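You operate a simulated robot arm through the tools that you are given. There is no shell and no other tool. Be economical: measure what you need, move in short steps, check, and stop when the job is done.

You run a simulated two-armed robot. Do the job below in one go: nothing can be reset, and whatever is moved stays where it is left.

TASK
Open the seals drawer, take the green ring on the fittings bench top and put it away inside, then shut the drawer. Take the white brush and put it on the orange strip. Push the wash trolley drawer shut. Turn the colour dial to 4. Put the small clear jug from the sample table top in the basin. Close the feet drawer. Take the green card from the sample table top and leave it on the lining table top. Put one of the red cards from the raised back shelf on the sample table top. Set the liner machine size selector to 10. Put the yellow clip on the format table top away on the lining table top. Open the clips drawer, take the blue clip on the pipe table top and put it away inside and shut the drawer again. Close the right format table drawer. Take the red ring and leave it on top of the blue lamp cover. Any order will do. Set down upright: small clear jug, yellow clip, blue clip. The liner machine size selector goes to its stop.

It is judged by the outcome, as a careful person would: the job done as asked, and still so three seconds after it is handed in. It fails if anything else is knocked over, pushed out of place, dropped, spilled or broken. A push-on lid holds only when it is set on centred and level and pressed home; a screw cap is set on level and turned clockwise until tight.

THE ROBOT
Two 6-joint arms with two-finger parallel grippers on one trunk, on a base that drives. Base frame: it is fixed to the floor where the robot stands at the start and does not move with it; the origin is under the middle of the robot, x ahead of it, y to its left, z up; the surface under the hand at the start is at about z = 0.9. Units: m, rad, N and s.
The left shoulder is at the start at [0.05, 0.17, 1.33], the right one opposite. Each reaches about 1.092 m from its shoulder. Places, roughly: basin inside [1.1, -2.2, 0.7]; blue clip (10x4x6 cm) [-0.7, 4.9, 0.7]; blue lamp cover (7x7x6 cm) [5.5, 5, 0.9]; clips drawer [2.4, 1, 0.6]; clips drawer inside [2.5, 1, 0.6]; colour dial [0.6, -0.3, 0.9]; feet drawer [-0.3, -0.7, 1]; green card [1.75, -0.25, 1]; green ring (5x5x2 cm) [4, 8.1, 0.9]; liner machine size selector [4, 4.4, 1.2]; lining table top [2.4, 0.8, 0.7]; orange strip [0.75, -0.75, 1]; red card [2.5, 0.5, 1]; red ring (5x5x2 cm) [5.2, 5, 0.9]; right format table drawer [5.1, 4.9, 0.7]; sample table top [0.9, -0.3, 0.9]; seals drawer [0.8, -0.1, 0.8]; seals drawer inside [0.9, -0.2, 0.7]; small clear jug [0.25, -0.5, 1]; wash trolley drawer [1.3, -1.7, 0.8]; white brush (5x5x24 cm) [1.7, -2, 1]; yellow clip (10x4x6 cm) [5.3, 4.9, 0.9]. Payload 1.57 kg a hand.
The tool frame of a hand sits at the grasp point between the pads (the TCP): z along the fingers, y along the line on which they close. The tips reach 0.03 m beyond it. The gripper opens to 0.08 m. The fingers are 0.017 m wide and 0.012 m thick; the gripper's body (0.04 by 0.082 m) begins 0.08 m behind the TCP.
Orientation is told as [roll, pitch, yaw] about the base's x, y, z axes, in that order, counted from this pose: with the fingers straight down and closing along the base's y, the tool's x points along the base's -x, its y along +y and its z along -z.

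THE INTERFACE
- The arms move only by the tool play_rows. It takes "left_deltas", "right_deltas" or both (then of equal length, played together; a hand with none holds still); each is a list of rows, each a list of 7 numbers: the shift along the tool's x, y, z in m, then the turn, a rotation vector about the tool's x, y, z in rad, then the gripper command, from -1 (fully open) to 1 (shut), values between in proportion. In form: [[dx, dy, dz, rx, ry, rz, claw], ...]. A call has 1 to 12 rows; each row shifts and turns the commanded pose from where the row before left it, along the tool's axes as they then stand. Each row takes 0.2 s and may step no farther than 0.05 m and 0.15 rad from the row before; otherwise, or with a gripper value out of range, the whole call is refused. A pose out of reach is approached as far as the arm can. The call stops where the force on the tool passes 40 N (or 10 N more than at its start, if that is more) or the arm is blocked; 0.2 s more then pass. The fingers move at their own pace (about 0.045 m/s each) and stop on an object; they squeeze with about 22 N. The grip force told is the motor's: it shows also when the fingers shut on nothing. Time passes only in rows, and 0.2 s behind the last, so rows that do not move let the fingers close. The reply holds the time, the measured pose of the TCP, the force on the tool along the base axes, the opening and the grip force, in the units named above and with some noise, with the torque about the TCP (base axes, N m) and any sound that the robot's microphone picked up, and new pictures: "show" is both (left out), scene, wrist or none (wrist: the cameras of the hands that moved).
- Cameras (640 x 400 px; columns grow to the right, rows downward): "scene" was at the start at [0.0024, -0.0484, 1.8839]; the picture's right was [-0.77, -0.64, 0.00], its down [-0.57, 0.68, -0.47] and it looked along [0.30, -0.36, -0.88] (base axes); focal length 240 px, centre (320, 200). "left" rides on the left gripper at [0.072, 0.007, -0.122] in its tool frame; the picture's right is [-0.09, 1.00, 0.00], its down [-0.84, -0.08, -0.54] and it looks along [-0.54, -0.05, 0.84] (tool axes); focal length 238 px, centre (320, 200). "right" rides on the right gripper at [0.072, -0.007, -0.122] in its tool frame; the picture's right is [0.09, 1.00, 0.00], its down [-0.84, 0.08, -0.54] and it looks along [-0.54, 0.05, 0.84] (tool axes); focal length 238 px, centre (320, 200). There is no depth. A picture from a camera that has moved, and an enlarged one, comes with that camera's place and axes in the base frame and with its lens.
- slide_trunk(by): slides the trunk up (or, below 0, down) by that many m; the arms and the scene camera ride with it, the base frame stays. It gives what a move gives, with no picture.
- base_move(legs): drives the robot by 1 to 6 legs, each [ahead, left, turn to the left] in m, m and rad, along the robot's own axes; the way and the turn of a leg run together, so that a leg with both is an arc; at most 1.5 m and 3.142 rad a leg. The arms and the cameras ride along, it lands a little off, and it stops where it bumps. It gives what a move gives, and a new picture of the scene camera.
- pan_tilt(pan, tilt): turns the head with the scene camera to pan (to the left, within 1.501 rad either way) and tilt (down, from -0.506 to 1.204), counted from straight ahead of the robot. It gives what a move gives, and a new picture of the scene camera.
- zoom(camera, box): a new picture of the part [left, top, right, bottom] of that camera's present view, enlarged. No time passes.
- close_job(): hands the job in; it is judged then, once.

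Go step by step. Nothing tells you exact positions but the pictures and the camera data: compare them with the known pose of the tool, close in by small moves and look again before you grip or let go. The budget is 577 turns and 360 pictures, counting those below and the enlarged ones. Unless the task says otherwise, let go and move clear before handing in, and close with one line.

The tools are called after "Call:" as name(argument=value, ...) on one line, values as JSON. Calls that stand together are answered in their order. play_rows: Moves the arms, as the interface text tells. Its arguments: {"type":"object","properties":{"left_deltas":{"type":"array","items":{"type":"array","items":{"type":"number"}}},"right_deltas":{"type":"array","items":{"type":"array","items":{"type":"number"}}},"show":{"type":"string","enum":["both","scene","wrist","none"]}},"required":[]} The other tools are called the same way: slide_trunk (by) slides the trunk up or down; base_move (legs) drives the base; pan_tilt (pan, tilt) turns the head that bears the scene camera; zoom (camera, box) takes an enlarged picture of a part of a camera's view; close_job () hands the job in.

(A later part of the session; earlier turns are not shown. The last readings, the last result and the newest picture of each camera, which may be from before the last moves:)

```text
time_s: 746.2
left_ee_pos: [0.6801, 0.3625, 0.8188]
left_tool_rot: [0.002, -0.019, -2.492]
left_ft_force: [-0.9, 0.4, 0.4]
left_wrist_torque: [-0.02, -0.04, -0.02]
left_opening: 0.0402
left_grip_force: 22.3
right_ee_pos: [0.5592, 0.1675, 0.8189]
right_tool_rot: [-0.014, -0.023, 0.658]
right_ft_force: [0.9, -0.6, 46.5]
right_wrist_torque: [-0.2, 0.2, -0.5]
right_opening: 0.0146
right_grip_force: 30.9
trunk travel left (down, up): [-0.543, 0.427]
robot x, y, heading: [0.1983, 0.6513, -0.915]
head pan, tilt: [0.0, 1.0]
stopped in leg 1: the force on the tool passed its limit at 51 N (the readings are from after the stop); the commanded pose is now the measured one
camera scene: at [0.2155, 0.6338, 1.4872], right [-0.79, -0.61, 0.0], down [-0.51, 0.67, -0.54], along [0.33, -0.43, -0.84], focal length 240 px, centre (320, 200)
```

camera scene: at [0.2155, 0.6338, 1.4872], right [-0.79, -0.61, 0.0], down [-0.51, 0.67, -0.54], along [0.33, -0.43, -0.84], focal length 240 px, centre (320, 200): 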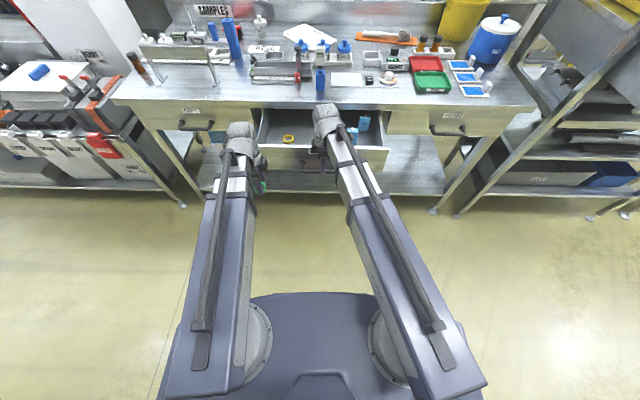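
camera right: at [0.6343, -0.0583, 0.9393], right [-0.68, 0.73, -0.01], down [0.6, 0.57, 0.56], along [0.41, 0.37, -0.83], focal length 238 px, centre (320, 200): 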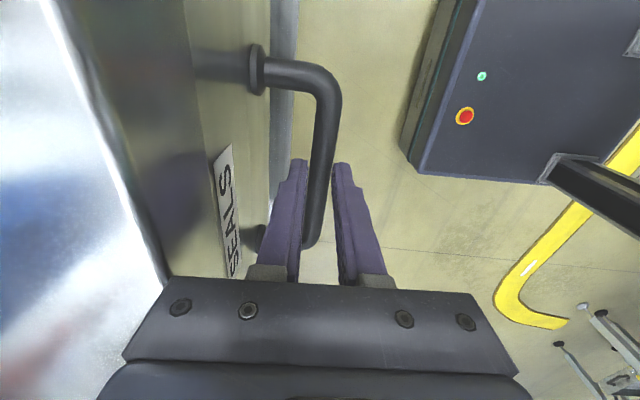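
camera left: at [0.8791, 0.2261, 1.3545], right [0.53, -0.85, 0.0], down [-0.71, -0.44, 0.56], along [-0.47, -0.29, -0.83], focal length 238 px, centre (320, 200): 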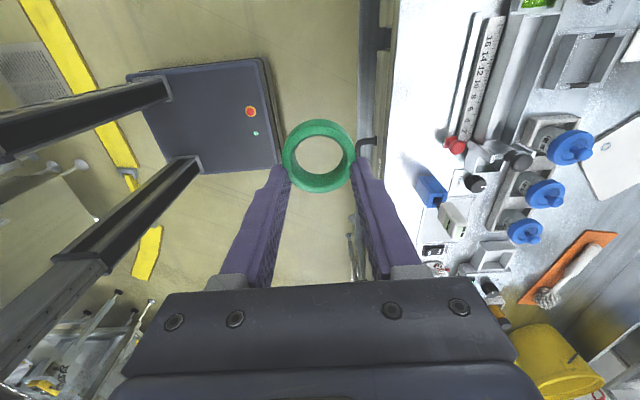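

Drawer is open. Release the handle, rise, and look inside.

Call:
play_rows(right_deltas=[[0, 0, 0, 0, 0, 0, 0.0], [0, 0, 0, 0, 0, 0, 0.0], [0, 0, 0, 0, 0, 0, 0.0]], show="none")

Call:
slide_trunk(by=0.22)

Call:
play_rows(right_deltas=[[0.045, 0.01, 0, 0, 0, 0, -1], [0.045, 0.01, 0, 0, 0, 0, -1], [0.045, 0.01, 0, 0, 0, 0, -1], [0.045, 0.01, 0, 0, 0, 0, -1], [0.045, 0.01, 0, 0, 0, 0, -1], [0.045, 0.01, 0, 0, 0, 0, -1], [0.045, 0.01, 0, 0, 0, 0, -1]], show="scene")

Call:
zoom(camera="scene", box=[230, 90, 400, 220])

```text
time_s: 747.0
left_ee_pos: [0.6828, 0.3602, 0.8174]
left_tool_rot: [-0.002, -0.016, -2.493]
left_ft_force: [-0.1, 0.4, -0.4]
left_wrist_torque: [-0.03, 0.0, -0.01]
left_opening: 0.0401
left_grip_force: 22.3
right_ee_pos: [0.5596, 0.1662, 0.8169]
right_tool_rot: [-0.008, -0.021, 0.658]
right_ft_force: [-0.3, 0.0, -0.7]
right_wrist_torque: [0.03, -0.03, -0.01]
right_opening: 0.04
right_grip_force: 0.0
trunk travel left (down, up): [-0.543, 0.427]
robot x, y, heading: [0.2031, 0.6543, -0.915]
head pan, tilt: [0.0, 1.0]
```

```text
time_s: 749.3
left_ee_pos: [0.6825, 0.3596, 1.0364]
left_tool_rot: [0.0, -0.018, -2.494]
left_ft_force: [-0.2, -0.5, 0.3]
left_wrist_torque: [0.02, 0.06, 0.03]
left_opening: 0.0405
left_grip_force: 21.8
right_ee_pos: [0.5592, 0.1666, 1.0379]
right_tool_rot: [-0.008, -0.021, 0.657]
right_ft_force: [-1.0, 0.3, 0.2]
right_wrist_torque: [0.0, -0.01, 0.03]
right_opening: 0.04
right_grip_force: 0.1
trunk travel left (down, up): [-0.763, 0.207]
robot x, y, heading: [0.1947, 0.657, -0.915]
head pan, tilt: [0.0, 1.0]
```

```text
time_s: 750.9
left_ee_pos: [0.6818, 0.3591, 1.0381]
left_tool_rot: [0.0, -0.019, -2.492]
left_ft_force: [-0.1, 0.2, 0.3]
left_wrist_torque: [0.0, -0.05, -0.03]
left_opening: 0.0401
left_grip_force: 22.0
right_ee_pos: [0.2659, 0.0275, 1.0377]
right_tool_rot: [-0.009, -0.021, 0.66]
right_ft_force: [-0.2, 0.4, 0.3]
right_wrist_torque: [0.01, 0.02, 0.01]
right_opening: 0.0801
right_grip_force: 0.1
right hand out of reach, approached as far as the arm can: row 3, 6
trunk travel left (down, up): [-0.763, 0.207]
robot x, y, heading: [0.1994, 0.6526, -0.914]
head pan, tilt: [0.0, 1.0]
camera scene: at [0.2168, 0.6305, 1.7068], right [-0.79, -0.61, 0.0], down [-0.51, 0.67, -0.54], along [0.33, -0.43, -0.84], focal length 240 px, centre (320, 200)
```

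scene: 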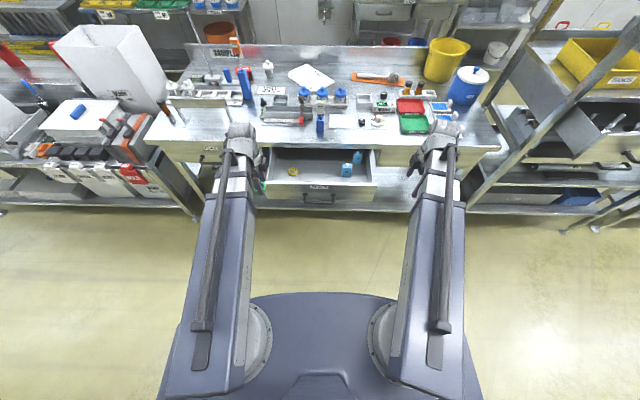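

```text
3.08 times, centred on (315, 155) of scene
camera zoom: at [0.2168, 0.6305, 1.7068], right [-0.79, -0.61, 0.0], down [-0.51, 0.67, -0.54], along [0.33, -0.43, -0.84], focal length 737 px, centre (335, 338)
```

zoom: 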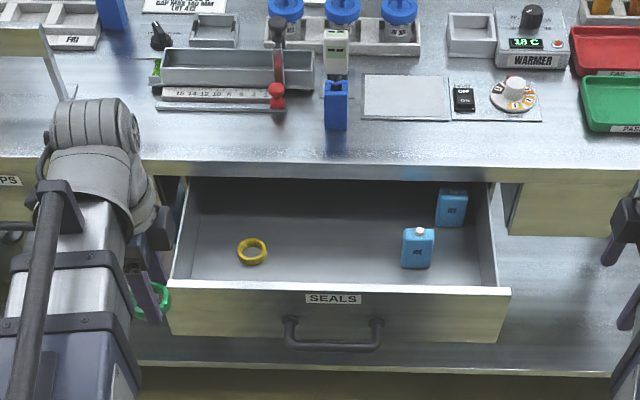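

Free space at the drawer's centre-front. Moving the ring over it.

Call:
play_rows(left_deltas=[[-0.0297, 0.0347, 0, 0, 0, 0, 1], [-0.0297, 0.0347, 0, 0, 0, 0, 1], [-0.0297, 0.0347, 0, 0, 0, 0, 1], [-0.0297, 0.0347, 0, 0, 0, 0, 1], [-0.0297, 0.0347, 0, 0, 0, 0, 1], [-0.0297, 0.0347, 0, 0, 0, 0, 1], [-0.0297, 0.0347, 0, 0, 0, 0, 1]], show="none")

Call:
slide_trunk(by=-0.2)

Call:
play_rows(left_deltas=[[0, 0, 0, 0, 0, 0, 1]], show="wrist")

```text
time_s: 752.5
left_ee_pos: [0.662, 0.0379, 1.0369]
left_tool_rot: [-0.002, -0.018, -2.494]
left_ft_force: [-0.1, -0.6, -0.8]
left_wrist_torque: [0.0, -0.02, 0.02]
left_opening: 0.0403
left_grip_force: 22.0
right_ee_pos: [0.2684, 0.0264, 1.0359]
right_tool_rot: [-0.007, -0.023, 0.658]
right_ft_force: [0.0, 0.2, -0.8]
right_wrist_torque: [0.03, 0.03, -0.03]
right_opening: 0.0797
right_grip_force: 0.1
trunk travel left (down, up): [-0.763, 0.207]
robot x, y, heading: [0.1979, 0.6535, -0.915]
head pan, tilt: [0.0, 1.0]
```

```text
time_s: 754.7
left_ee_pos: [0.6633, 0.0387, 0.8371]
left_tool_rot: [-0.001, -0.016, -2.492]
left_ft_force: [0.2, -0.9, 0.3]
left_wrist_torque: [0.01, 0.03, 0.02]
left_opening: 0.0403
left_grip_force: 21.4
right_ee_pos: [0.2675, 0.0279, 0.8372]
right_tool_rot: [-0.009, -0.022, 0.659]
right_ft_force: [-0.1, 0.4, 0.3]
right_wrist_torque: [0.01, 0.02, -0.02]
right_opening: 0.0798
right_grip_force: 0.1
trunk travel left (down, up): [-0.563, 0.407]
robot x, y, heading: [0.1987, 0.6525, -0.92]
head pan, tilt: [0.0, 1.0]
```

```text
time_s: 755.1
left_ee_pos: [0.6645, 0.0381, 0.8372]
left_tool_rot: [0.0, -0.019, -2.493]
left_ft_force: [-0.6, 0.3, 0.1]
left_wrist_torque: [0.01, -0.01, 0.03]
left_opening: 0.0404
left_grip_force: 22.1
right_ee_pos: [0.2676, 0.0266, 0.8375]
right_tool_rot: [-0.01, -0.024, 0.657]
right_ft_force: [-0.1, 0.6, -0.1]
right_wrist_torque: [-0.01, -0.01, 0.04]
right_opening: 0.0799
right_grip_force: 0.1
trunk travel left (down, up): [-0.563, 0.407]
robot x, y, heading: [0.1987, 0.6537, -0.915]
head pan, tilt: [0.0, 1.0]
camera left: at [0.7276, 0.0794, 0.9588], right [0.53, -0.85, 0.0], down [-0.71, -0.44, 0.56], along [-0.47, -0.3, -0.83], focal length 238 px, centre (320, 200)
```

left: 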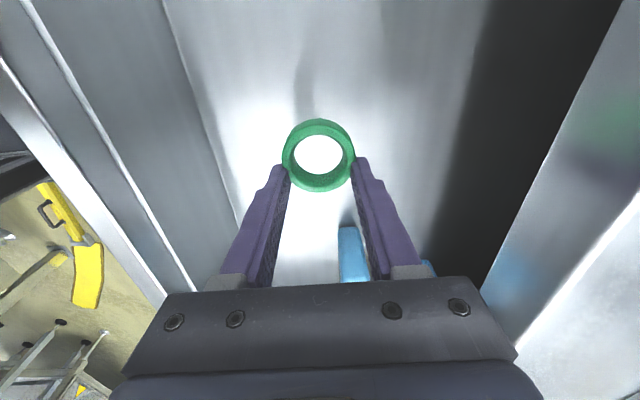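

Call:
slide_trunk(by=-0.075)

Call:
slide_trunk(by=-0.01)

Call:
slide_trunk(by=-0.01)

```text
time_s: 756.0
left_ee_pos: [0.6627, 0.0415, 0.7774]
left_tool_rot: [0.001, -0.017, -2.492]
left_ft_force: [-0.4, 0.5, 46.8]
left_wrist_torque: [0.7, 0.08, -0.02]
left_opening: 0.0405
left_grip_force: 22.2
right_ee_pos: [0.2665, 0.0289, 0.7768]
right_tool_rot: [-0.012, -0.022, 0.657]
right_ft_force: [1.3, -1.4, -0.3]
right_wrist_torque: [-0.01, 0.02, -0.04]
right_opening: 0.0799
right_grip_force: 0.0
trunk travel left (down, up): [-0.5, 0.47]
robot x, y, heading: [0.196, 0.6523, -0.914]
head pan, tilt: [0.0, 1.0]
stopped: the force on the tool passed its limit at 97 N (the readings are from after the stop); the commanded pose is now the measured one
```

```text
time_s: 756.2
left_ee_pos: [0.6628, 0.0409, 0.7783]
left_tool_rot: [0.0, -0.018, -2.494]
left_ft_force: [0.2, 0.4, 43.6]
left_wrist_torque: [0.45, -0.1, -0.06]
left_opening: 0.0403
left_grip_force: 22.0
right_ee_pos: [0.2666, 0.0285, 0.7783]
right_tool_rot: [-0.013, -0.023, 0.659]
right_ft_force: [-0.7, -0.1, -0.3]
right_wrist_torque: [-0.02, -0.04, 0.0]
right_opening: 0.0801
right_grip_force: 0.1
trunk travel left (down, up): [-0.5, 0.47]
robot x, y, heading: [0.2002, 0.6517, -0.919]
head pan, tilt: [0.0, 1.0]
stopped: the force on the tool passed its limit at 69 N (the readings are from after the stop); the commanded pose is now the measured one
```

```text
time_s: 756.5
left_ee_pos: [0.6632, 0.0409, 0.7775]
left_tool_rot: [-0.001, -0.016, -2.493]
left_ft_force: [-0.7, 1.4, 47.2]
left_wrist_torque: [0.3, -0.21, -0.07]
left_opening: 0.0402
left_grip_force: 21.8
right_ee_pos: [0.2677, 0.0284, 0.777]
right_tool_rot: [-0.012, -0.023, 0.659]
right_ft_force: [-0.4, -0.9, 0.3]
right_wrist_torque: [0.0, 0.0, -0.02]
right_opening: 0.08
right_grip_force: 0.1
trunk travel left (down, up): [-0.5, 0.47]
robot x, y, heading: [0.1991, 0.6528, -0.919]
head pan, tilt: [0.0, 1.0]
stopped: the force on the tool passed its limit at 69 N (the readings are from after the stop); the commanded pose is now the measured one
```

The ring is on the drawer floor. Release and rise; then swing the left hand out.

Call:
slide_trunk(by=0.004)

Call:
play_rows(left_deltas=[[0, 0, 0, 0, 0, 0, 0.0], [0, 0, 0, 0, 0, 0, -0.4], [0, 0, 0, 0, 0, 0, -0.5]], show="none")

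Call:
slide_trunk(by=0.24)

Call:
play_rows(left_deltas=[[0.0297, -0.0347, 0, 0, 0, 0, 1], [0.0297, -0.0347, 0, 0, 0, 0, 1], [0.0297, -0.0347, 0, 0, 0, 0, 1], [0.0297, -0.0347, 0, 0, 0, 0, 1], [0.0297, -0.0347, 0, 0, 0, 0, 1], [0.0297, -0.0347, 0, 0, 0, 0, 1], [0.0297, -0.0347, 0, 0, 0, 0, 1]], show="scene")

```text
time_s: 757.1
left_ee_pos: [0.6643, 0.0391, 0.7786]
left_tool_rot: [-0.001, -0.018, -2.493]
left_ft_force: [0.2, -0.2, -0.2]
left_wrist_torque: [0.01, -0.01, 0.01]
left_opening: 0.0403
left_grip_force: 22.2
right_ee_pos: [0.2684, 0.0262, 0.7799]
right_tool_rot: [-0.01, -0.023, 0.659]
right_ft_force: [-0.4, 0.4, 0.4]
right_wrist_torque: [0.02, 0.01, 0.01]
right_opening: 0.0802
right_grip_force: 0.0
trunk travel left (down, up): [-0.504, 0.466]
robot x, y, heading: [0.1994, 0.6514, -0.921]
head pan, tilt: [0.0, 1.0]
```

```text
time_s: 757.9
left_ee_pos: [0.6646, 0.0384, 0.7804]
left_tool_rot: [-0.002, -0.018, -2.491]
left_ft_force: [0.0, -0.2, 0.1]
left_wrist_torque: [0.03, -0.03, -0.03]
left_opening: 0.0601
left_grip_force: 0.2
right_ee_pos: [0.2678, 0.0251, 0.7783]
right_tool_rot: [-0.009, -0.023, 0.66]
right_ft_force: [-0.4, -0.2, 0.5]
right_wrist_torque: [-0.02, -0.04, 0.03]
right_opening: 0.0799
right_grip_force: 0.0
trunk travel left (down, up): [-0.504, 0.466]
robot x, y, heading: [0.2, 0.6558, -0.921]
head pan, tilt: [0.0, 1.0]
```

```text
time_s: 760.4
left_ee_pos: [0.6644, 0.0399, 1.0195]
left_tool_rot: [-0.002, -0.018, -2.492]
left_ft_force: [0.3, 0.9, -1.3]
left_wrist_torque: [0.0, -0.01, 0.03]
left_opening: 0.0602
left_grip_force: 0.0
right_ee_pos: [0.269, 0.0255, 1.0182]
right_tool_rot: [-0.009, -0.023, 0.659]
right_ft_force: [-0.3, -0.4, -1.1]
right_wrist_torque: [-0.02, 0.0, -0.03]
right_opening: 0.08
right_grip_force: 0.0
trunk travel left (down, up): [-0.744, 0.226]
robot x, y, heading: [0.1992, 0.654, -0.917]
head pan, tilt: [0.0, 1.0]
```

```text
time_s: 762.0
left_ee_pos: [0.6833, 0.3563, 1.0196]
left_tool_rot: [-0.002, -0.018, -2.491]
left_ft_force: [-1.0, 0.4, 0.2]
left_wrist_torque: [0.02, 0.03, -0.01]
left_opening: 0.0001
left_grip_force: 21.5
left hand out of reach, approached as far as the arm can: row 5
right_ee_pos: [0.2673, 0.0269, 1.0192]
right_tool_rot: [-0.009, -0.023, 0.657]
right_ft_force: [-0.9, -0.3, -0.7]
right_wrist_torque: [0.01, 0.0, -0.01]
right_opening: 0.0799
right_grip_force: 0.0
trunk travel left (down, up): [-0.744, 0.226]
robot x, y, heading: [0.1995, 0.6535, -0.913]
head pan, tilt: [0.0, 1.0]
camera scene: at [0.2178, 0.6313, 1.6887], right [-0.79, -0.61, 0.0], down [-0.51, 0.67, -0.54], along [0.33, -0.43, -0.84], focal length 240 px, centre (320, 200)
```

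scene: 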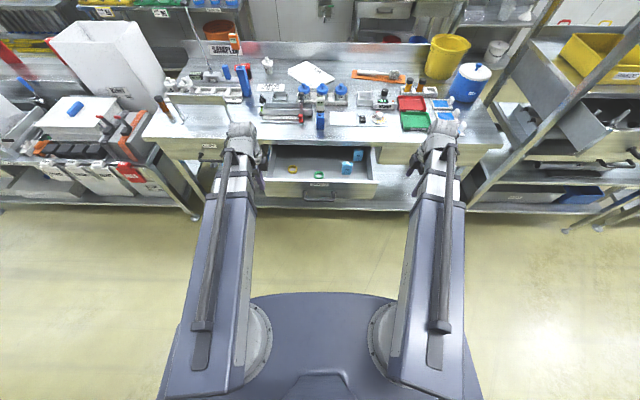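

Ring is inside. Now close the drawer by pushing its handle with the right hand: position it in front of the bar.

Call:
play_rows(right_deltas=[[-0.0443, 0, 0, 0, 0, 0, 1], [-0.0443, 0, 0, 0, 0, 0, 1], [-0.0443, 0, 0, 0, 0, 0, 1], [-0.0443, 0, 0, 0, 0, 0, 1], [-0.0443, 0, 0, 0, 0, 0, 1], [-0.0443, 0, 0, 0, 0, 0, 1], [-0.0443, 0, 0, 0, 0, 0, 1]], show="none")

Call:
slide_trunk(by=-0.228)

Call:
play_rows(right_deltas=[[0, 0, 0, 0, 0, 0, 1]], show="wrist")

```text
time_s: 763.6
left_ee_pos: [0.683, 0.3552, 1.0189]
left_tool_rot: [-0.003, -0.018, -2.491]
left_ft_force: [-0.2, 0.3, -0.9]
left_wrist_torque: [-0.02, 0.02, 0.0]
left_opening: 0.0001
left_grip_force: 22.0
right_ee_pos: [0.5156, 0.2191, 1.0191]
right_tool_rot: [-0.009, -0.024, 0.658]
right_ft_force: [0.7, 0.5, 0.7]
right_wrist_torque: [-0.05, -0.02, 0.03]
right_opening: 0.0001
right_grip_force: 21.3
right hand out of reach, approached as far as the arm can: row 3
trunk travel left (down, up): [-0.744, 0.226]
robot x, y, heading: [0.2003, 0.6506, -0.918]
head pan, tilt: [0.0, 1.0]
```

```text
time_s: 766.0
left_ee_pos: [0.6834, 0.3554, 0.791]
left_tool_rot: [-0.003, -0.018, -2.492]
left_ft_force: [0.5, -0.3, 0.3]
left_wrist_torque: [0.02, 0.0, -0.01]
left_opening: 0.0
left_grip_force: 21.6
right_ee_pos: [0.5143, 0.2184, 0.7904]
right_tool_rot: [-0.009, -0.023, 0.661]
right_ft_force: [0.0, -1.2, -0.6]
right_wrist_torque: [0.02, -0.03, 0.01]
right_opening: 0.0
right_grip_force: 21.8
trunk travel left (down, up): [-0.516, 0.454]
robot x, y, heading: [0.1974, 0.6494, -0.917]
head pan, tilt: [0.0, 1.0]
```

```text
time_s: 766.4
left_ee_pos: [0.6825, 0.3553, 0.7914]
left_tool_rot: [-0.001, -0.018, -2.492]
left_ft_force: [-0.2, -0.1, -0.5]
left_wrist_torque: [0.01, -0.01, 0.0]
left_opening: 0.0
left_grip_force: 21.3
right_ee_pos: [0.515, 0.2179, 0.7916]
right_tool_rot: [-0.008, -0.021, 0.659]
right_ft_force: [0.6, 0.7, 0.1]
right_wrist_torque: [0.02, -0.01, 0.01]
right_opening: 0.0001
right_grip_force: 21.5
trunk travel left (down, up): [-0.516, 0.454]
robot x, y, heading: [0.2019, 0.6511, -0.915]
head pan, tilt: [0.0, 1.0]
camera right: at [0.4579, 0.1676, 0.9124], right [-0.68, 0.73, -0.01], down [0.6, 0.57, 0.56], along [0.42, 0.38, -0.83], focal length 238 px, centre (320, 200)
```

right: 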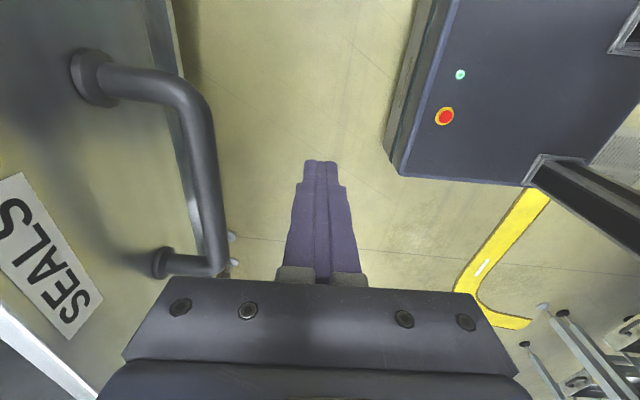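

Call:
base_move(legs=[[0.285, 0, 0]])

```text
time_s: 768.4
left_ee_pos: [0.8537, 0.1391, 0.792]
left_tool_rot: [-0.003, -0.019, -2.487]
left_ft_force: [-0.1, 0.0, -0.2]
left_wrist_torque: [0.05, 0.0, 0.04]
left_opening: 0.0
left_grip_force: 21.0
right_ee_pos: [0.6804, 0.0073, 0.7908]
right_tool_rot: [0.007, -0.022, 0.666]
right_ft_force: [0.0, -0.3, -0.1]
right_wrist_torque: [0.0, -0.05, 0.01]
right_opening: 0.0002
right_grip_force: 21.2
trunk travel left (down, up): [-0.516, 0.454]
robot x, y, heading: [0.3671, 0.4336, -0.907]
head pan, tilt: [0.0, 1.0]
stopped in leg 1: the force on the tool passed its limit at 52 N (the readings are from after the stop); the commanded pose is now the measured one
camera scene: at [0.3865, 0.4119, 1.4606], right [-0.79, -0.61, 0.0], down [-0.52, 0.67, -0.54], along [0.33, -0.43, -0.84], focal length 240 px, centre (320, 200)
```

scene: 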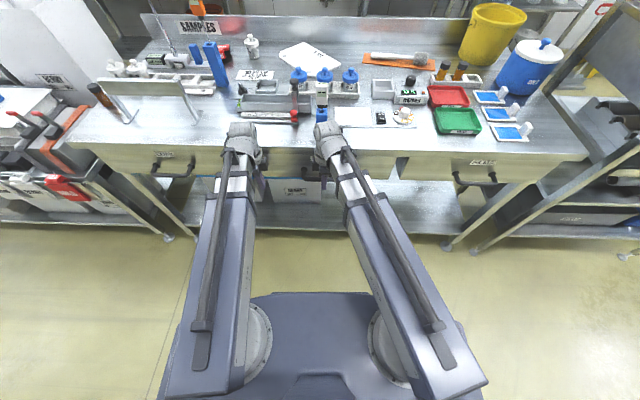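

Call:
play_rows(right_deltas=[[0, -0.008, 0, 0, 0, 0, 1], [0, -0.008, 0, 0, 0, 0, 1]], show="wrist")

```text
time_s: 768.9
left_ee_pos: [0.8529, 0.1419, 0.7917]
left_tool_rot: [-0.004, -0.019, -2.488]
left_ft_force: [-0.7, 0.3, -0.2]
left_wrist_torque: [0.01, -0.01, 0.0]
left_opening: 0.0
left_grip_force: 21.4
right_ee_pos: [0.6794, 0.0067, 0.7914]
right_tool_rot: [0.022, -0.023, 0.665]
right_ft_force: [-4.0, 5.5, -1.8]
right_wrist_torque: [0.05, 0.03, -0.06]
right_opening: 0.0002
right_grip_force: 21.2
trunk travel left (down, up): [-0.516, 0.454]
robot x, y, heading: [0.3655, 0.4347, -0.912]
head pan, tilt: [0.0, 1.0]
stopped in row 2 (right hand): the force on the tool passed its limit at 48 N (the readings are from after the stop); the commanded pose is now the measured one
camera right: at [0.627, -0.0474, 0.9124], right [-0.69, 0.73, 0.02], down [0.61, 0.56, 0.56], along [0.4, 0.4, -0.83], focal length 238 px, centre (320, 200)
```

right: 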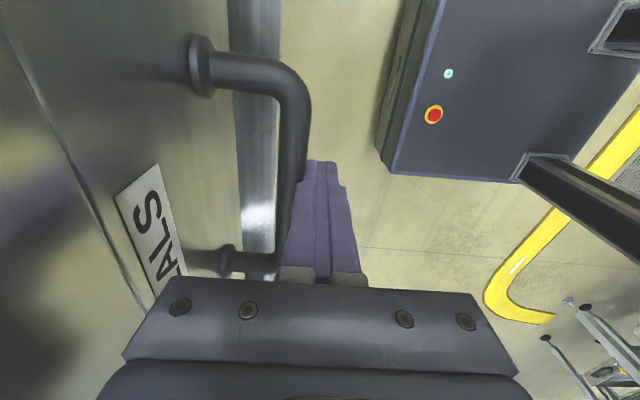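

Seals drawer is shut. Next the feet drawer: back away, raise, and strafe right to it.

Call:
base_move(legs=[[-0.12, 0, 0]])

Call:
slide_trunk(by=0.4)

Call:
base_move(legs=[[0, -1.2, 0]])

Call:
zoom(camera="scene", box=[220, 60, 460, 260])

```text
time_s: 770.1
left_ee_pos: [0.7791, 0.2347, 0.7926]
left_tool_rot: [-0.004, -0.018, -2.49]
left_ft_force: [-0.1, -0.3, 0.5]
left_wrist_torque: [0.02, -0.02, 0.01]
left_opening: 0.0
left_grip_force: 21.5
right_ee_pos: [0.6075, 0.0981, 0.7912]
right_tool_rot: [0.021, -0.022, 0.664]
right_ft_force: [-0.8, 0.4, -0.3]
right_wrist_torque: [0.02, 0.01, -0.01]
right_opening: 0.0
right_grip_force: 21.3
trunk travel left (down, up): [-0.516, 0.454]
robot x, y, heading: [0.2918, 0.5274, -0.914]
head pan, tilt: [0.0, 1.0]
camera scene: at [0.3127, 0.5073, 1.4607], right [-0.79, -0.61, 0.0], down [-0.51, 0.67, -0.54], along [0.33, -0.43, -0.84], focal length 240 px, centre (320, 200)
```

scene: 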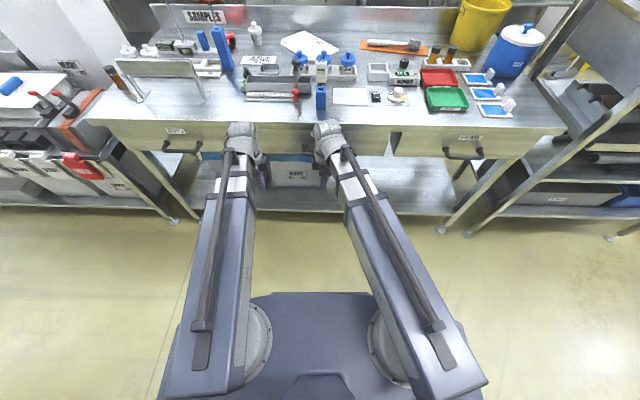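

```text
time_s: 773.9
left_ee_pos: [0.7789, 0.2335, 1.1918]
left_tool_rot: [-0.003, -0.016, -2.488]
left_ft_force: [1.8, 0.5, -0.1]
left_wrist_torque: [0.01, 0.04, 0.0]
left_opening: 0.0
left_grip_force: 20.8
right_ee_pos: [0.6079, 0.0986, 1.1912]
right_tool_rot: [0.022, -0.023, 0.663]
right_ft_force: [0.3, 0.8, -1.1]
right_wrist_torque: [0.01, 0.04, -0.01]
right_opening: 0.0
right_grip_force: 21.9
trunk travel left (down, up): [-0.916, 0.054]
robot x, y, heading: [0.2924, 0.5293, -0.917]
head pan, tilt: [0.0, 1.0]
```

```text
time_s: 780.0
left_ee_pos: [-0.1733, -0.4974, 1.1906]
left_tool_rot: [-0.005, -0.017, -2.5]
left_ft_force: [-0.5, -0.7, 0.4]
left_wrist_torque: [-0.03, 0.0, 0.04]
left_opening: 0.0
left_grip_force: 21.3
right_ee_pos: [-0.3467, -0.6298, 1.1915]
right_tool_rot: [0.023, -0.024, 0.653]
right_ft_force: [0.3, -0.3, 0.2]
right_wrist_torque: [0.0, -0.05, -0.01]
right_opening: 0.0001
right_grip_force: 21.5
trunk travel left (down, up): [-0.916, 0.054]
robot x, y, heading: [-0.6532, -0.1905, -0.927]
head pan, tilt: [0.0, 1.0]
camera scene: at [-0.6377, -0.2194, 1.8606], right [-0.8, -0.6, 0.0], down [-0.51, 0.67, -0.54], along [0.33, -0.43, -0.84], focal length 240 px, centre (320, 200)
```

scene: 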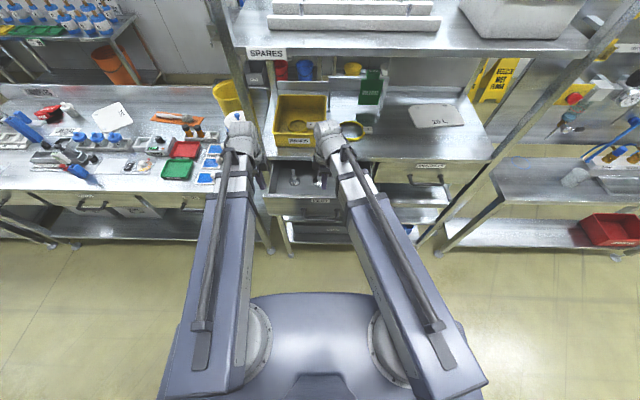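

```text
2.00 times, centred on (340, 160) of scene
camera zoom: at [-0.6377, -0.2194, 1.8606], right [-0.8, -0.6, 0.0], down [-0.51, 0.67, -0.54], along [0.33, -0.43, -0.84], focal length 479 px, centre (280, 280)
```

zoom: 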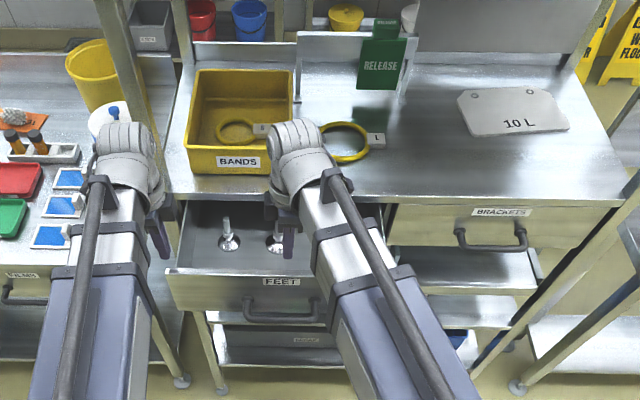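

Call:
base_move(legs=[[-0.12, 0, 0.01]])

Call:
slide_trunk(by=-0.13)

Call:
play_rows(right_deltas=[[0, 0, 0, 0, 0, 0, 1]], show="wrist")

```text
time_s: 781.2
left_ee_pos: [-0.2454, -0.3942, 1.1918]
left_tool_rot: [-0.002, -0.017, -2.491]
left_ft_force: [-1.4, 0.2, 0.5]
left_wrist_torque: [-0.06, -0.03, 0.01]
left_opening: 0.0002
left_grip_force: 21.5
right_ee_pos: [-0.4182, -0.5275, 1.1929]
right_tool_rot: [0.02, -0.023, 0.664]
right_ft_force: [0.1, 0.1, 0.1]
right_wrist_torque: [-0.02, -0.03, -0.02]
right_opening: 0.0001
right_grip_force: 22.0
trunk travel left (down, up): [-0.916, 0.054]
robot x, y, heading: [-0.7289, -0.0969, -0.915]
head pan, tilt: [0.0, 1.0]
camera scene: at [-0.7123, -0.1201, 1.8606], right [-0.79, -0.61, 0.0], down [-0.51, 0.67, -0.54], along [0.33, -0.43, -0.84], focal length 240 px, centre (320, 200)
```

scene: 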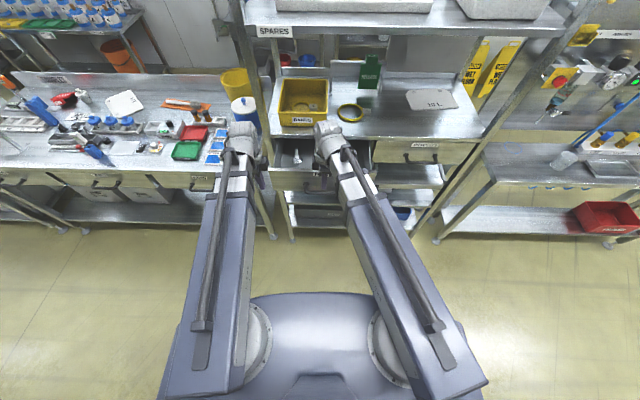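

```text
time_s: 782.8
left_ee_pos: [-0.2455, -0.3958, 1.0616]
left_tool_rot: [-0.003, -0.016, -2.491]
left_ft_force: [0.9, 0.2, 0.5]
left_wrist_torque: [-0.03, -0.03, -0.02]
left_opening: 0.0
left_grip_force: 21.6
right_ee_pos: [-0.4171, -0.5288, 1.062]
right_tool_rot: [0.022, -0.023, 0.662]
right_ft_force: [0.6, -0.6, 0.2]
right_wrist_torque: [-0.01, 0.04, -0.01]
right_opening: 0.0
right_grip_force: 20.8
trunk travel left (down, up): [-0.786, 0.184]
robot x, y, heading: [-0.7307, -0.1012, -0.916]
head pan, tilt: [0.0, 1.0]
```

```text
time_s: 783.2
left_ee_pos: [-0.2459, -0.3955, 1.0613]
left_tool_rot: [-0.004, -0.018, -2.492]
left_ft_force: [-0.4, 0.2, 0.6]
left_wrist_torque: [0.01, -0.01, 0.0]
left_opening: 0.0
left_grip_force: 21.2
right_ee_pos: [-0.4175, -0.5288, 1.0626]
right_tool_rot: [0.023, -0.023, 0.662]
right_ft_force: [0.5, 0.2, 0.7]
right_wrist_torque: [0.05, 0.04, 0.02]
right_opening: 0.0001
right_grip_force: 21.8
trunk travel left (down, up): [-0.786, 0.184]
robot x, y, heading: [-0.7321, -0.1009, -0.915]
head pan, tilt: [0.0, 1.0]
camera right: at [-0.4712, -0.5828, 1.1822], right [-0.69, 0.73, 0.02], down [0.61, 0.56, 0.56], along [0.4, 0.4, -0.83], focal length 238 px, centre (320, 200)
```

right: 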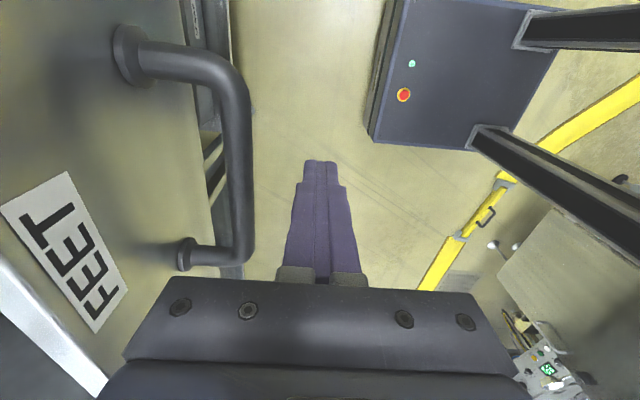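

The FEET handle bar is at hand height. Push by driving forward until it stops.

Call:
base_move(legs=[[0.3, 0, 0]])

Call:
play_rows(right_deltas=[[0, -0.008, 0, 0, 0, 0, 1], [0, -0.008, 0, 0, 0, 0, 1]], show="wrist")

```text
time_s: 784.9
left_ee_pos: [-0.1131, -0.5677, 1.0611]
left_tool_rot: [-0.002, -0.019, -2.488]
left_ft_force: [0.5, -0.7, -0.3]
left_wrist_torque: [-0.02, 0.01, -0.02]
left_opening: 0.0002
left_grip_force: 21.2
right_ee_pos: [-0.2901, -0.6942, 1.0623]
right_tool_rot: [0.051, -0.023, 0.665]
right_ft_force: [0.7, 0.9, -0.4]
right_wrist_torque: [-0.05, -0.05, 0.02]
right_opening: 0.0
right_grip_force: 21.1
trunk travel left (down, up): [-0.786, 0.184]
robot x, y, heading: [-0.5956, -0.274, -0.914]
head pan, tilt: [0.0, 1.0]
stopped in leg 1: the force on the tool passed its limit at 98 N (the readings are from after the stop); the commanded pose is now the measured one
camera scene: at [-0.5784, -0.2941, 1.7304], right [-0.79, -0.61, 0.0], down [-0.51, 0.67, -0.54], along [0.33, -0.43, -0.84], focal length 240 px, centre (320, 200)
```

scene: 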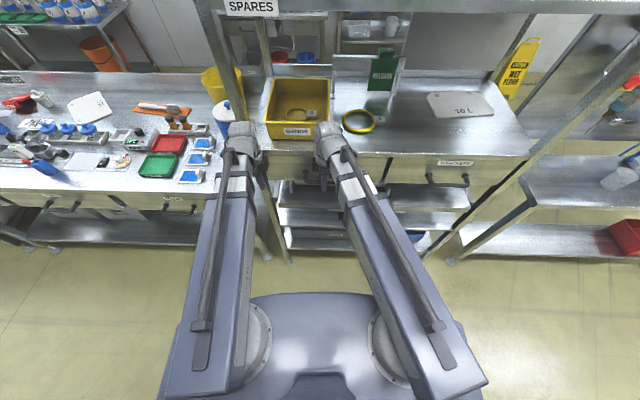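

```text
time_s: 785.3
left_ee_pos: [-0.112, -0.568, 1.0617]
left_tool_rot: [-0.003, -0.019, -2.49]
left_ft_force: [0.3, 0.2, -1.1]
left_wrist_torque: [0.02, -0.01, -0.01]
left_opening: 0.0
left_grip_force: 21.6
right_ee_pos: [-0.2884, -0.6947, 1.0619]
right_tool_rot: [0.068, -0.023, 0.666]
right_ft_force: [-5.7, 7.2, 1.1]
right_wrist_torque: [0.06, 0.09, -0.07]
right_opening: 0.0
right_grip_force: 21.8
trunk travel left (down, up): [-0.786, 0.184]
robot x, y, heading: [-0.5926, -0.2698, -0.916]
head pan, tilt: [0.0, 1.0]
stopped in row 2 (right hand): the force on the tool passed its limit at 49 N (the readings are from after the stop); the commanded pose is now the measured one
camera right: at [-0.34, -0.7525, 1.1826], right [-0.69, 0.72, 0.07], down [0.62, 0.54, 0.56], along [0.37, 0.43, -0.82], focal length 238 px, centre (320, 200)
```

right: 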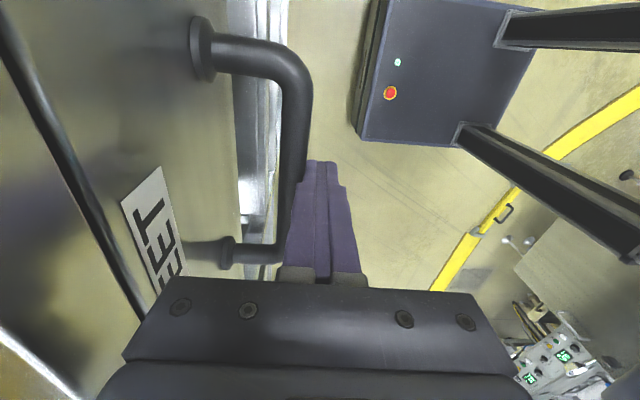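

Call:
base_move(legs=[[-0.15, 0, 0]])

Call:
zoom(camera="scene", box=[240, 100, 480, 260])

```text
time_s: 786.7
left_ee_pos: [-0.2046, -0.4489, 1.0624]
left_tool_rot: [-0.002, -0.02, -2.487]
left_ft_force: [-0.1, 0.3, 0.5]
left_wrist_torque: [-0.02, 0.03, -0.02]
left_opening: 0.0
left_grip_force: 21.3
right_ee_pos: [-0.3788, -0.5768, 1.0635]
right_tool_rot: [0.063, -0.023, 0.666]
right_ft_force: [-0.7, -0.1, -0.3]
right_wrist_torque: [-0.02, -0.03, -0.02]
right_opening: 0.0
right_grip_force: 21.8
trunk travel left (down, up): [-0.786, 0.184]
robot x, y, heading: [-0.6889, -0.1555, -0.915]
head pan, tilt: [0.0, 1.0]
camera scene: at [-0.6705, -0.1746, 1.7307], right [-0.79, -0.61, 0.0], down [-0.51, 0.67, -0.54], along [0.33, -0.43, -0.84], focal length 240 px, centre (320, 200)
```

scene: 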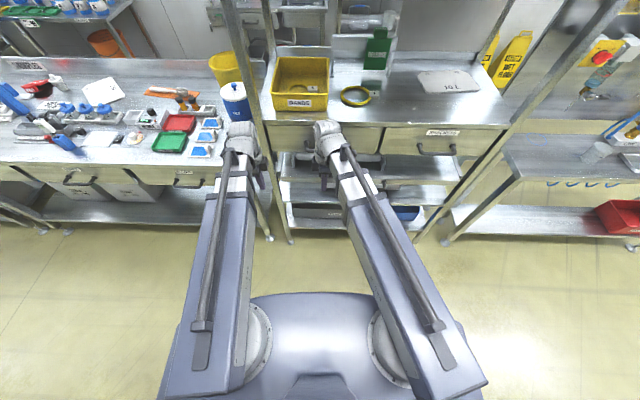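

```text
2.50 times, centred on (360, 180) of scene
camera zoom: at [-0.6705, -0.1746, 1.7307], right [-0.79, -0.61, 0.0], down [-0.51, 0.67, -0.54], along [0.33, -0.43, -0.84], focal length 599 px, centre (220, 250)
```

zoom: 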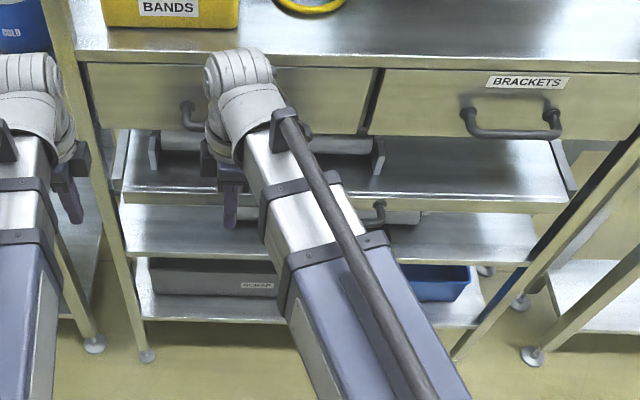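

The feet drawer is flush. Last job: the blue clip on the pipe table at (-0.7,4.9). I turn around to look for the route.

Call:
base_move(legs=[[-0.25, 0.2, 0], [0, 0, 2.7]])

Call:
pan_tilt(pan=0.3, tilt=0.35)

Call:
pan_tilt(pan=-0.7, tilt=0.35)

```text
time_s: 793.4
left_ee_pos: [-0.663, 0.7222, 1.0637]
left_tool_rot: [-0.006, -0.044, -0.408]
left_ft_force: [22.0, -15.1, -0.1]
left_wrist_torque: [2.15, 3.02, -0.12]
left_opening: 0.0002
left_grip_force: 21.1
right_ee_pos: [-0.4774, 0.6478, 1.0622]
right_tool_rot: [0.063, -0.026, 2.777]
right_ft_force: [0.7, 0.7, -0.5]
right_wrist_torque: [0.01, -0.02, 0.02]
right_opening: 0.0
right_grip_force: 21.1
trunk travel left (down, up): [-0.786, 0.184]
robot x, y, heading: [-0.6832, 0.1658, 1.198]
head pan, tilt: [0.0, 1.0]
stopped in leg 2: the force on the tool passed its limit at 145 N (the readings are from after the stop); the commanded pose is now the measured one
camera scene: at [-0.6684, 0.1915, 1.7308], right [0.93, -0.36, 0.0], down [-0.31, -0.78, -0.54], along [0.2, 0.5, -0.84], focal length 240 px, centre (320, 200)
```

scene: 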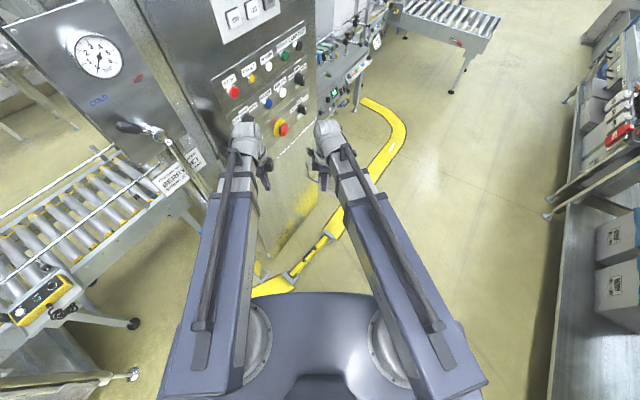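

```text
time_s: 794.5
left_ee_pos: [-0.6615, 0.7204, 1.0622]
left_tool_rot: [-0.006, -0.039, -0.401]
left_ft_force: [33.8, -30.4, -13.3]
left_wrist_torque: [3.22, 3.44, 0.42]
left_opening: 0.0001
left_grip_force: 21.3
right_ee_pos: [-0.4766, 0.6478, 1.0625]
right_tool_rot: [0.063, -0.027, 2.779]
right_ft_force: [0.1, 0.9, 0.7]
right_wrist_torque: [-0.01, 0.0, 0.03]
right_opening: 0.0001
right_grip_force: 21.1
trunk travel left (down, up): [-0.786, 0.184]
robot x, y, heading: [-0.6839, 0.1691, 1.204]
head pan, tilt: [0.3, 0.351]
camera scene: at [-0.6842, 0.2188, 1.7853], right [1.0, -0.07, 0.0], down [-0.03, -0.34, -0.94], along [0.07, 0.94, -0.34], focal length 240 px, centre (320, 200)
```

scene: 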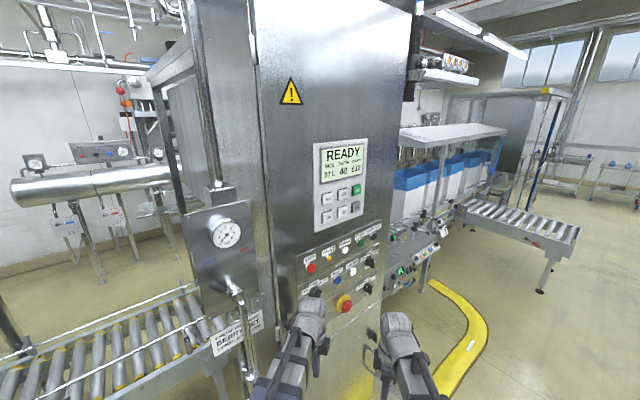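

```text
time_s: 795.7
left_ee_pos: [-0.6615, 0.7216, 1.0637]
left_tool_rot: [-0.006, -0.04, -0.405]
left_ft_force: [33.5, -33.8, -15.4]
left_wrist_torque: [3.64, 3.15, 0.85]
left_opening: 0.0
left_grip_force: 20.9
right_ee_pos: [-0.476, 0.6478, 1.0622]
right_tool_rot: [0.064, -0.027, 2.778]
right_ft_force: [0.4, 1.1, 0.4]
right_wrist_torque: [0.03, -0.01, 0.01]
right_opening: 0.0003
right_grip_force: 21.7
trunk travel left (down, up): [-0.786, 0.184]
robot x, y, heading: [-0.6822, 0.1676, 1.194]
head pan, tilt: [-0.7, 0.351]
camera scene: at [-0.6095, 0.17, 1.7852], right [0.48, -0.88, 0.0], down [-0.3, -0.16, -0.94], along [0.82, 0.45, -0.35], focal length 240 px, centre (320, 200)
```

scene: 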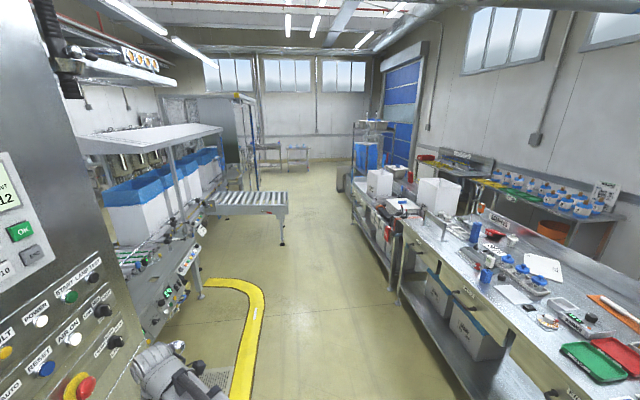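

I touched the cabinet with the left hand; back off immediately by turning right and moving away, then check the panel.

Call:
base_move(legs=[[0, 0, -0.3], [-0.1, -0.15, 0]])

Call:
pan_tilt(pan=0.5, tilt=0.5)

```text
time_s: 798.2
left_ee_pos: [-0.4475, 0.5224, 1.0625]
left_tool_rot: [-0.006, -0.04, -0.699]
left_ft_force: [-0.4, -1.0, -0.4]
left_wrist_torque: [0.06, 0.0, 0.02]
left_opening: 0.0
left_grip_force: 21.0
right_ee_pos: [-0.2916, 0.3953, 1.0616]
right_tool_rot: [0.065, -0.024, 2.482]
right_ft_force: [0.2, 0.0, 0.2]
right_wrist_torque: [0.07, 0.0, -0.01]
right_opening: 0.0001
right_grip_force: 21.1
trunk travel left (down, up): [-0.786, 0.184]
robot x, y, heading: [-0.6297, -0.0084, 0.905]
head pan, tilt: [-0.7, 0.351]
camera scene: at [-0.5594, -0.0195, 1.7854], right [0.2, -0.98, 0.0], down [-0.34, -0.07, -0.94], along [0.92, 0.19, -0.34], focal length 240 px, centre (320, 200)
```

scene: 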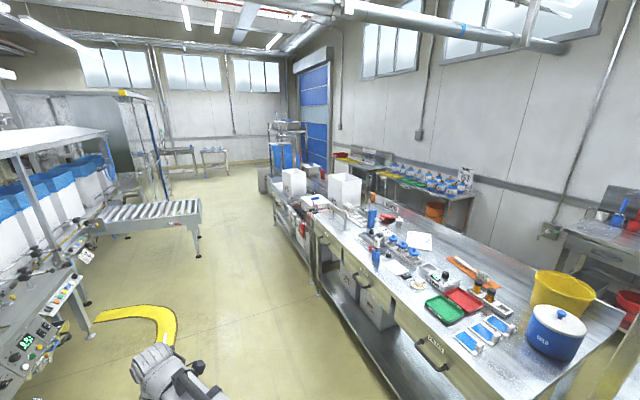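

```text
time_s: 799.6
left_ee_pos: [-0.4486, 0.5231, 1.0602]
left_tool_rot: [-0.005, -0.04, -0.699]
left_ft_force: [0.2, -0.3, 0.0]
left_wrist_torque: [0.03, -0.03, -0.03]
left_opening: 0.0
left_grip_force: 21.0
right_ee_pos: [-0.2912, 0.3963, 1.0609]
right_tool_rot: [0.066, -0.023, 2.482]
right_ft_force: [-0.5, -0.4, 0.1]
right_wrist_torque: [0.03, -0.02, 0.02]
right_opening: 0.0002
right_grip_force: 21.5
trunk travel left (down, up): [-0.786, 0.184]
robot x, y, heading: [-0.6273, -0.0044, 0.905]
head pan, tilt: [0.499, 0.499]
camera scene: at [-0.6358, 0.0535, 1.7717], right [0.99, -0.17, 0.0], down [-0.08, -0.47, -0.88], along [0.15, 0.87, -0.48], focal length 240 px, centre (320, 200)
```

scene: 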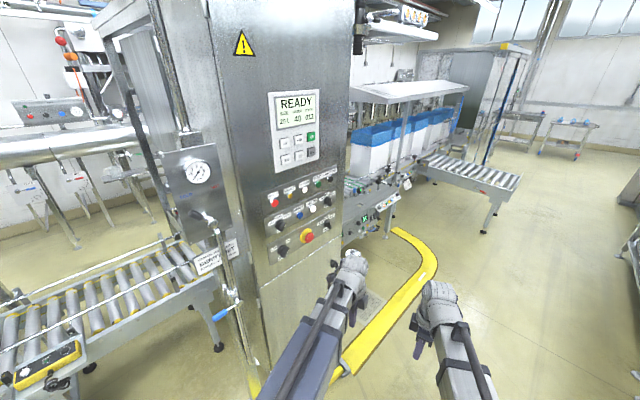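

The cabinet looks unharmed. The pipe table lies behind the machine line; the known way is the lane by the far wall. Raise and drive there.

Call:
slide_trunk(by=0.17)

Call:
base_move(legs=[[0, 0, -0.248], [1.4, -0.38, 0], [1.4, 0, 0], [1.4, 0, 0], [1.4, 0, 0], [1.0, 0, 0]])

```text
time_s: 801.5
left_ee_pos: [-0.4457, 0.5247, 1.2313]
left_tool_rot: [-0.007, -0.04, -0.701]
left_ft_force: [0.4, -0.1, 0.8]
left_wrist_torque: [0.02, -0.04, 0.0]
left_opening: 0.0002
left_grip_force: 21.6
right_ee_pos: [-0.2918, 0.3957, 1.2306]
right_tool_rot: [0.064, -0.023, 2.481]
right_ft_force: [0.4, -0.1, 0.2]
right_wrist_torque: [-0.03, 0.01, 0.05]
right_opening: 0.0003
right_grip_force: 21.5
trunk travel left (down, up): [-0.956, 0.014]
robot x, y, heading: [-0.6239, -0.0054, 0.906]
head pan, tilt: [0.499, 0.499]
```

```text
time_s: 834.1
left_ee_pos: [4.9498, 4.4014, 1.2321]
left_tool_rot: [-0.005, -0.04, -0.904]
left_ft_force: [-0.1, 0.3, 0.6]
left_wrist_torque: [0.01, 0.03, 0.05]
left_opening: 0.0
left_grip_force: 21.8
right_ee_pos: [5.0776, 4.246, 1.2322]
right_tool_rot: [0.065, -0.023, 2.277]
right_ft_force: [0.7, -0.2, -0.3]
right_wrist_torque: [0.02, -0.03, -0.01]
right_opening: 0.0001
right_grip_force: 20.7
trunk travel left (down, up): [-0.956, 0.014]
robot x, y, heading: [4.667, 3.9165, 0.697]
head pan, tilt: [0.499, 0.499]
camera scene: at [4.6708, 3.9795, 1.9417], right [0.93, -0.37, 0.0], down [-0.18, -0.45, -0.88], along [0.32, 0.82, -0.48], focal length 240 px, centre (320, 200)
```

scene: 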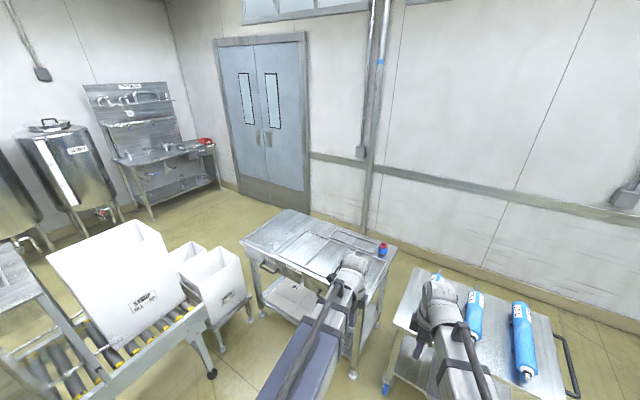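

Call:
base_move(legs=[[-0.1, -1.15, -0.04], [1.05, 0, 0], [1.0, 0, 0], [0, 0, 1.57], [1.3, 0, 0], [1.3, 0, 0]])

Call:
pan_tilt(pan=0.9, tilt=0.4)

```text
time_s: 849.1
left_ee_pos: [7.2361, 4.534, 1.2326]
left_tool_rot: [-0.019, -0.039, -0.988]
left_ft_force: [-1.0, 0.6, 1.1]
left_wrist_torque: [0.09, -0.15, 0.03]
left_opening: 0.0
left_grip_force: 21.3
right_ee_pos: [7.3493, 4.369, 1.231]
right_tool_rot: [0.071, -0.023, 2.19]
right_ft_force: [-0.9, -1.2, 0.4]
right_wrist_torque: [0.07, -0.07, -0.01]
right_opening: 0.0
right_grip_force: 20.8
trunk travel left (down, up): [-0.956, 0.014]
robot x, y, heading: [6.9141, 4.0822, 0.613]
head pan, tilt: [0.499, 0.499]
stopped in leg 3: the force on the tool passed its limit at 78 N (the readings are from after the stop); the commanded pose is now the measured one
camera scene: at [6.9237, 4.1421, 1.9418], right [0.89, -0.45, 0.0], down [-0.21, -0.43, -0.88], along [0.39, 0.79, -0.48], focal length 240 px, centre (320, 200)
```

scene: 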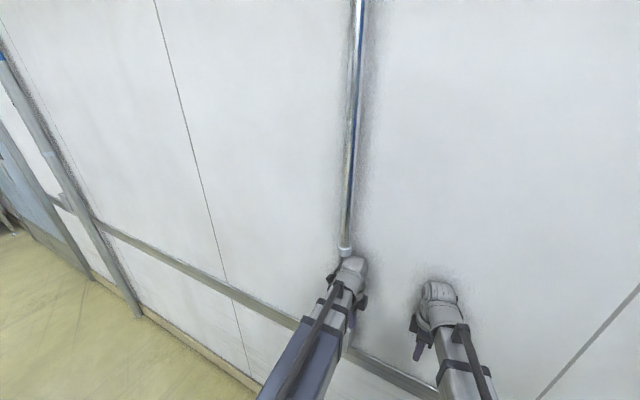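

```text
time_s: 850.0
left_ee_pos: [7.2343, 4.5347, 1.2323]
left_tool_rot: [-0.019, -0.042, -0.987]
left_ft_force: [-1.4, -0.7, -0.4]
left_wrist_torque: [0.12, -0.13, 0.03]
left_opening: 0.0002
left_grip_force: 21.5
right_ee_pos: [7.3485, 4.3692, 1.232]
right_tool_rot: [0.071, -0.022, 2.19]
right_ft_force: [-0.8, -1.1, 0.5]
right_wrist_torque: [0.02, -0.08, 0.04]
right_opening: 0.0
right_grip_force: 21.3
trunk travel left (down, up): [-0.956, 0.014]
robot x, y, heading: [6.9139, 4.0848, 0.608]
head pan, tilt: [0.901, 0.4]
camera scene: at [6.8887, 4.1531, 1.9508], right [1.0, -0.06, 0.0], down [-0.02, -0.39, -0.92], along [0.06, 0.92, -0.39], focal length 240 px, centre (320, 200)
```

scene: 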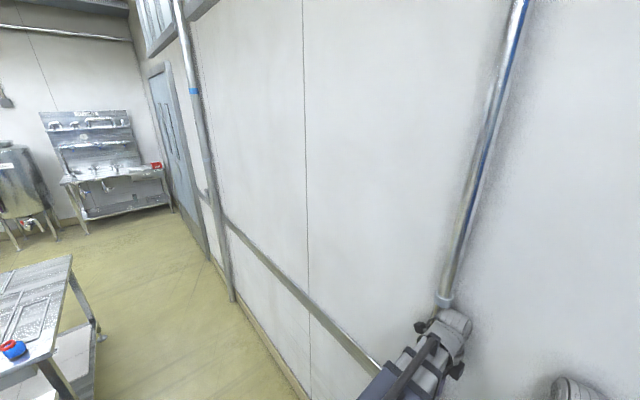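

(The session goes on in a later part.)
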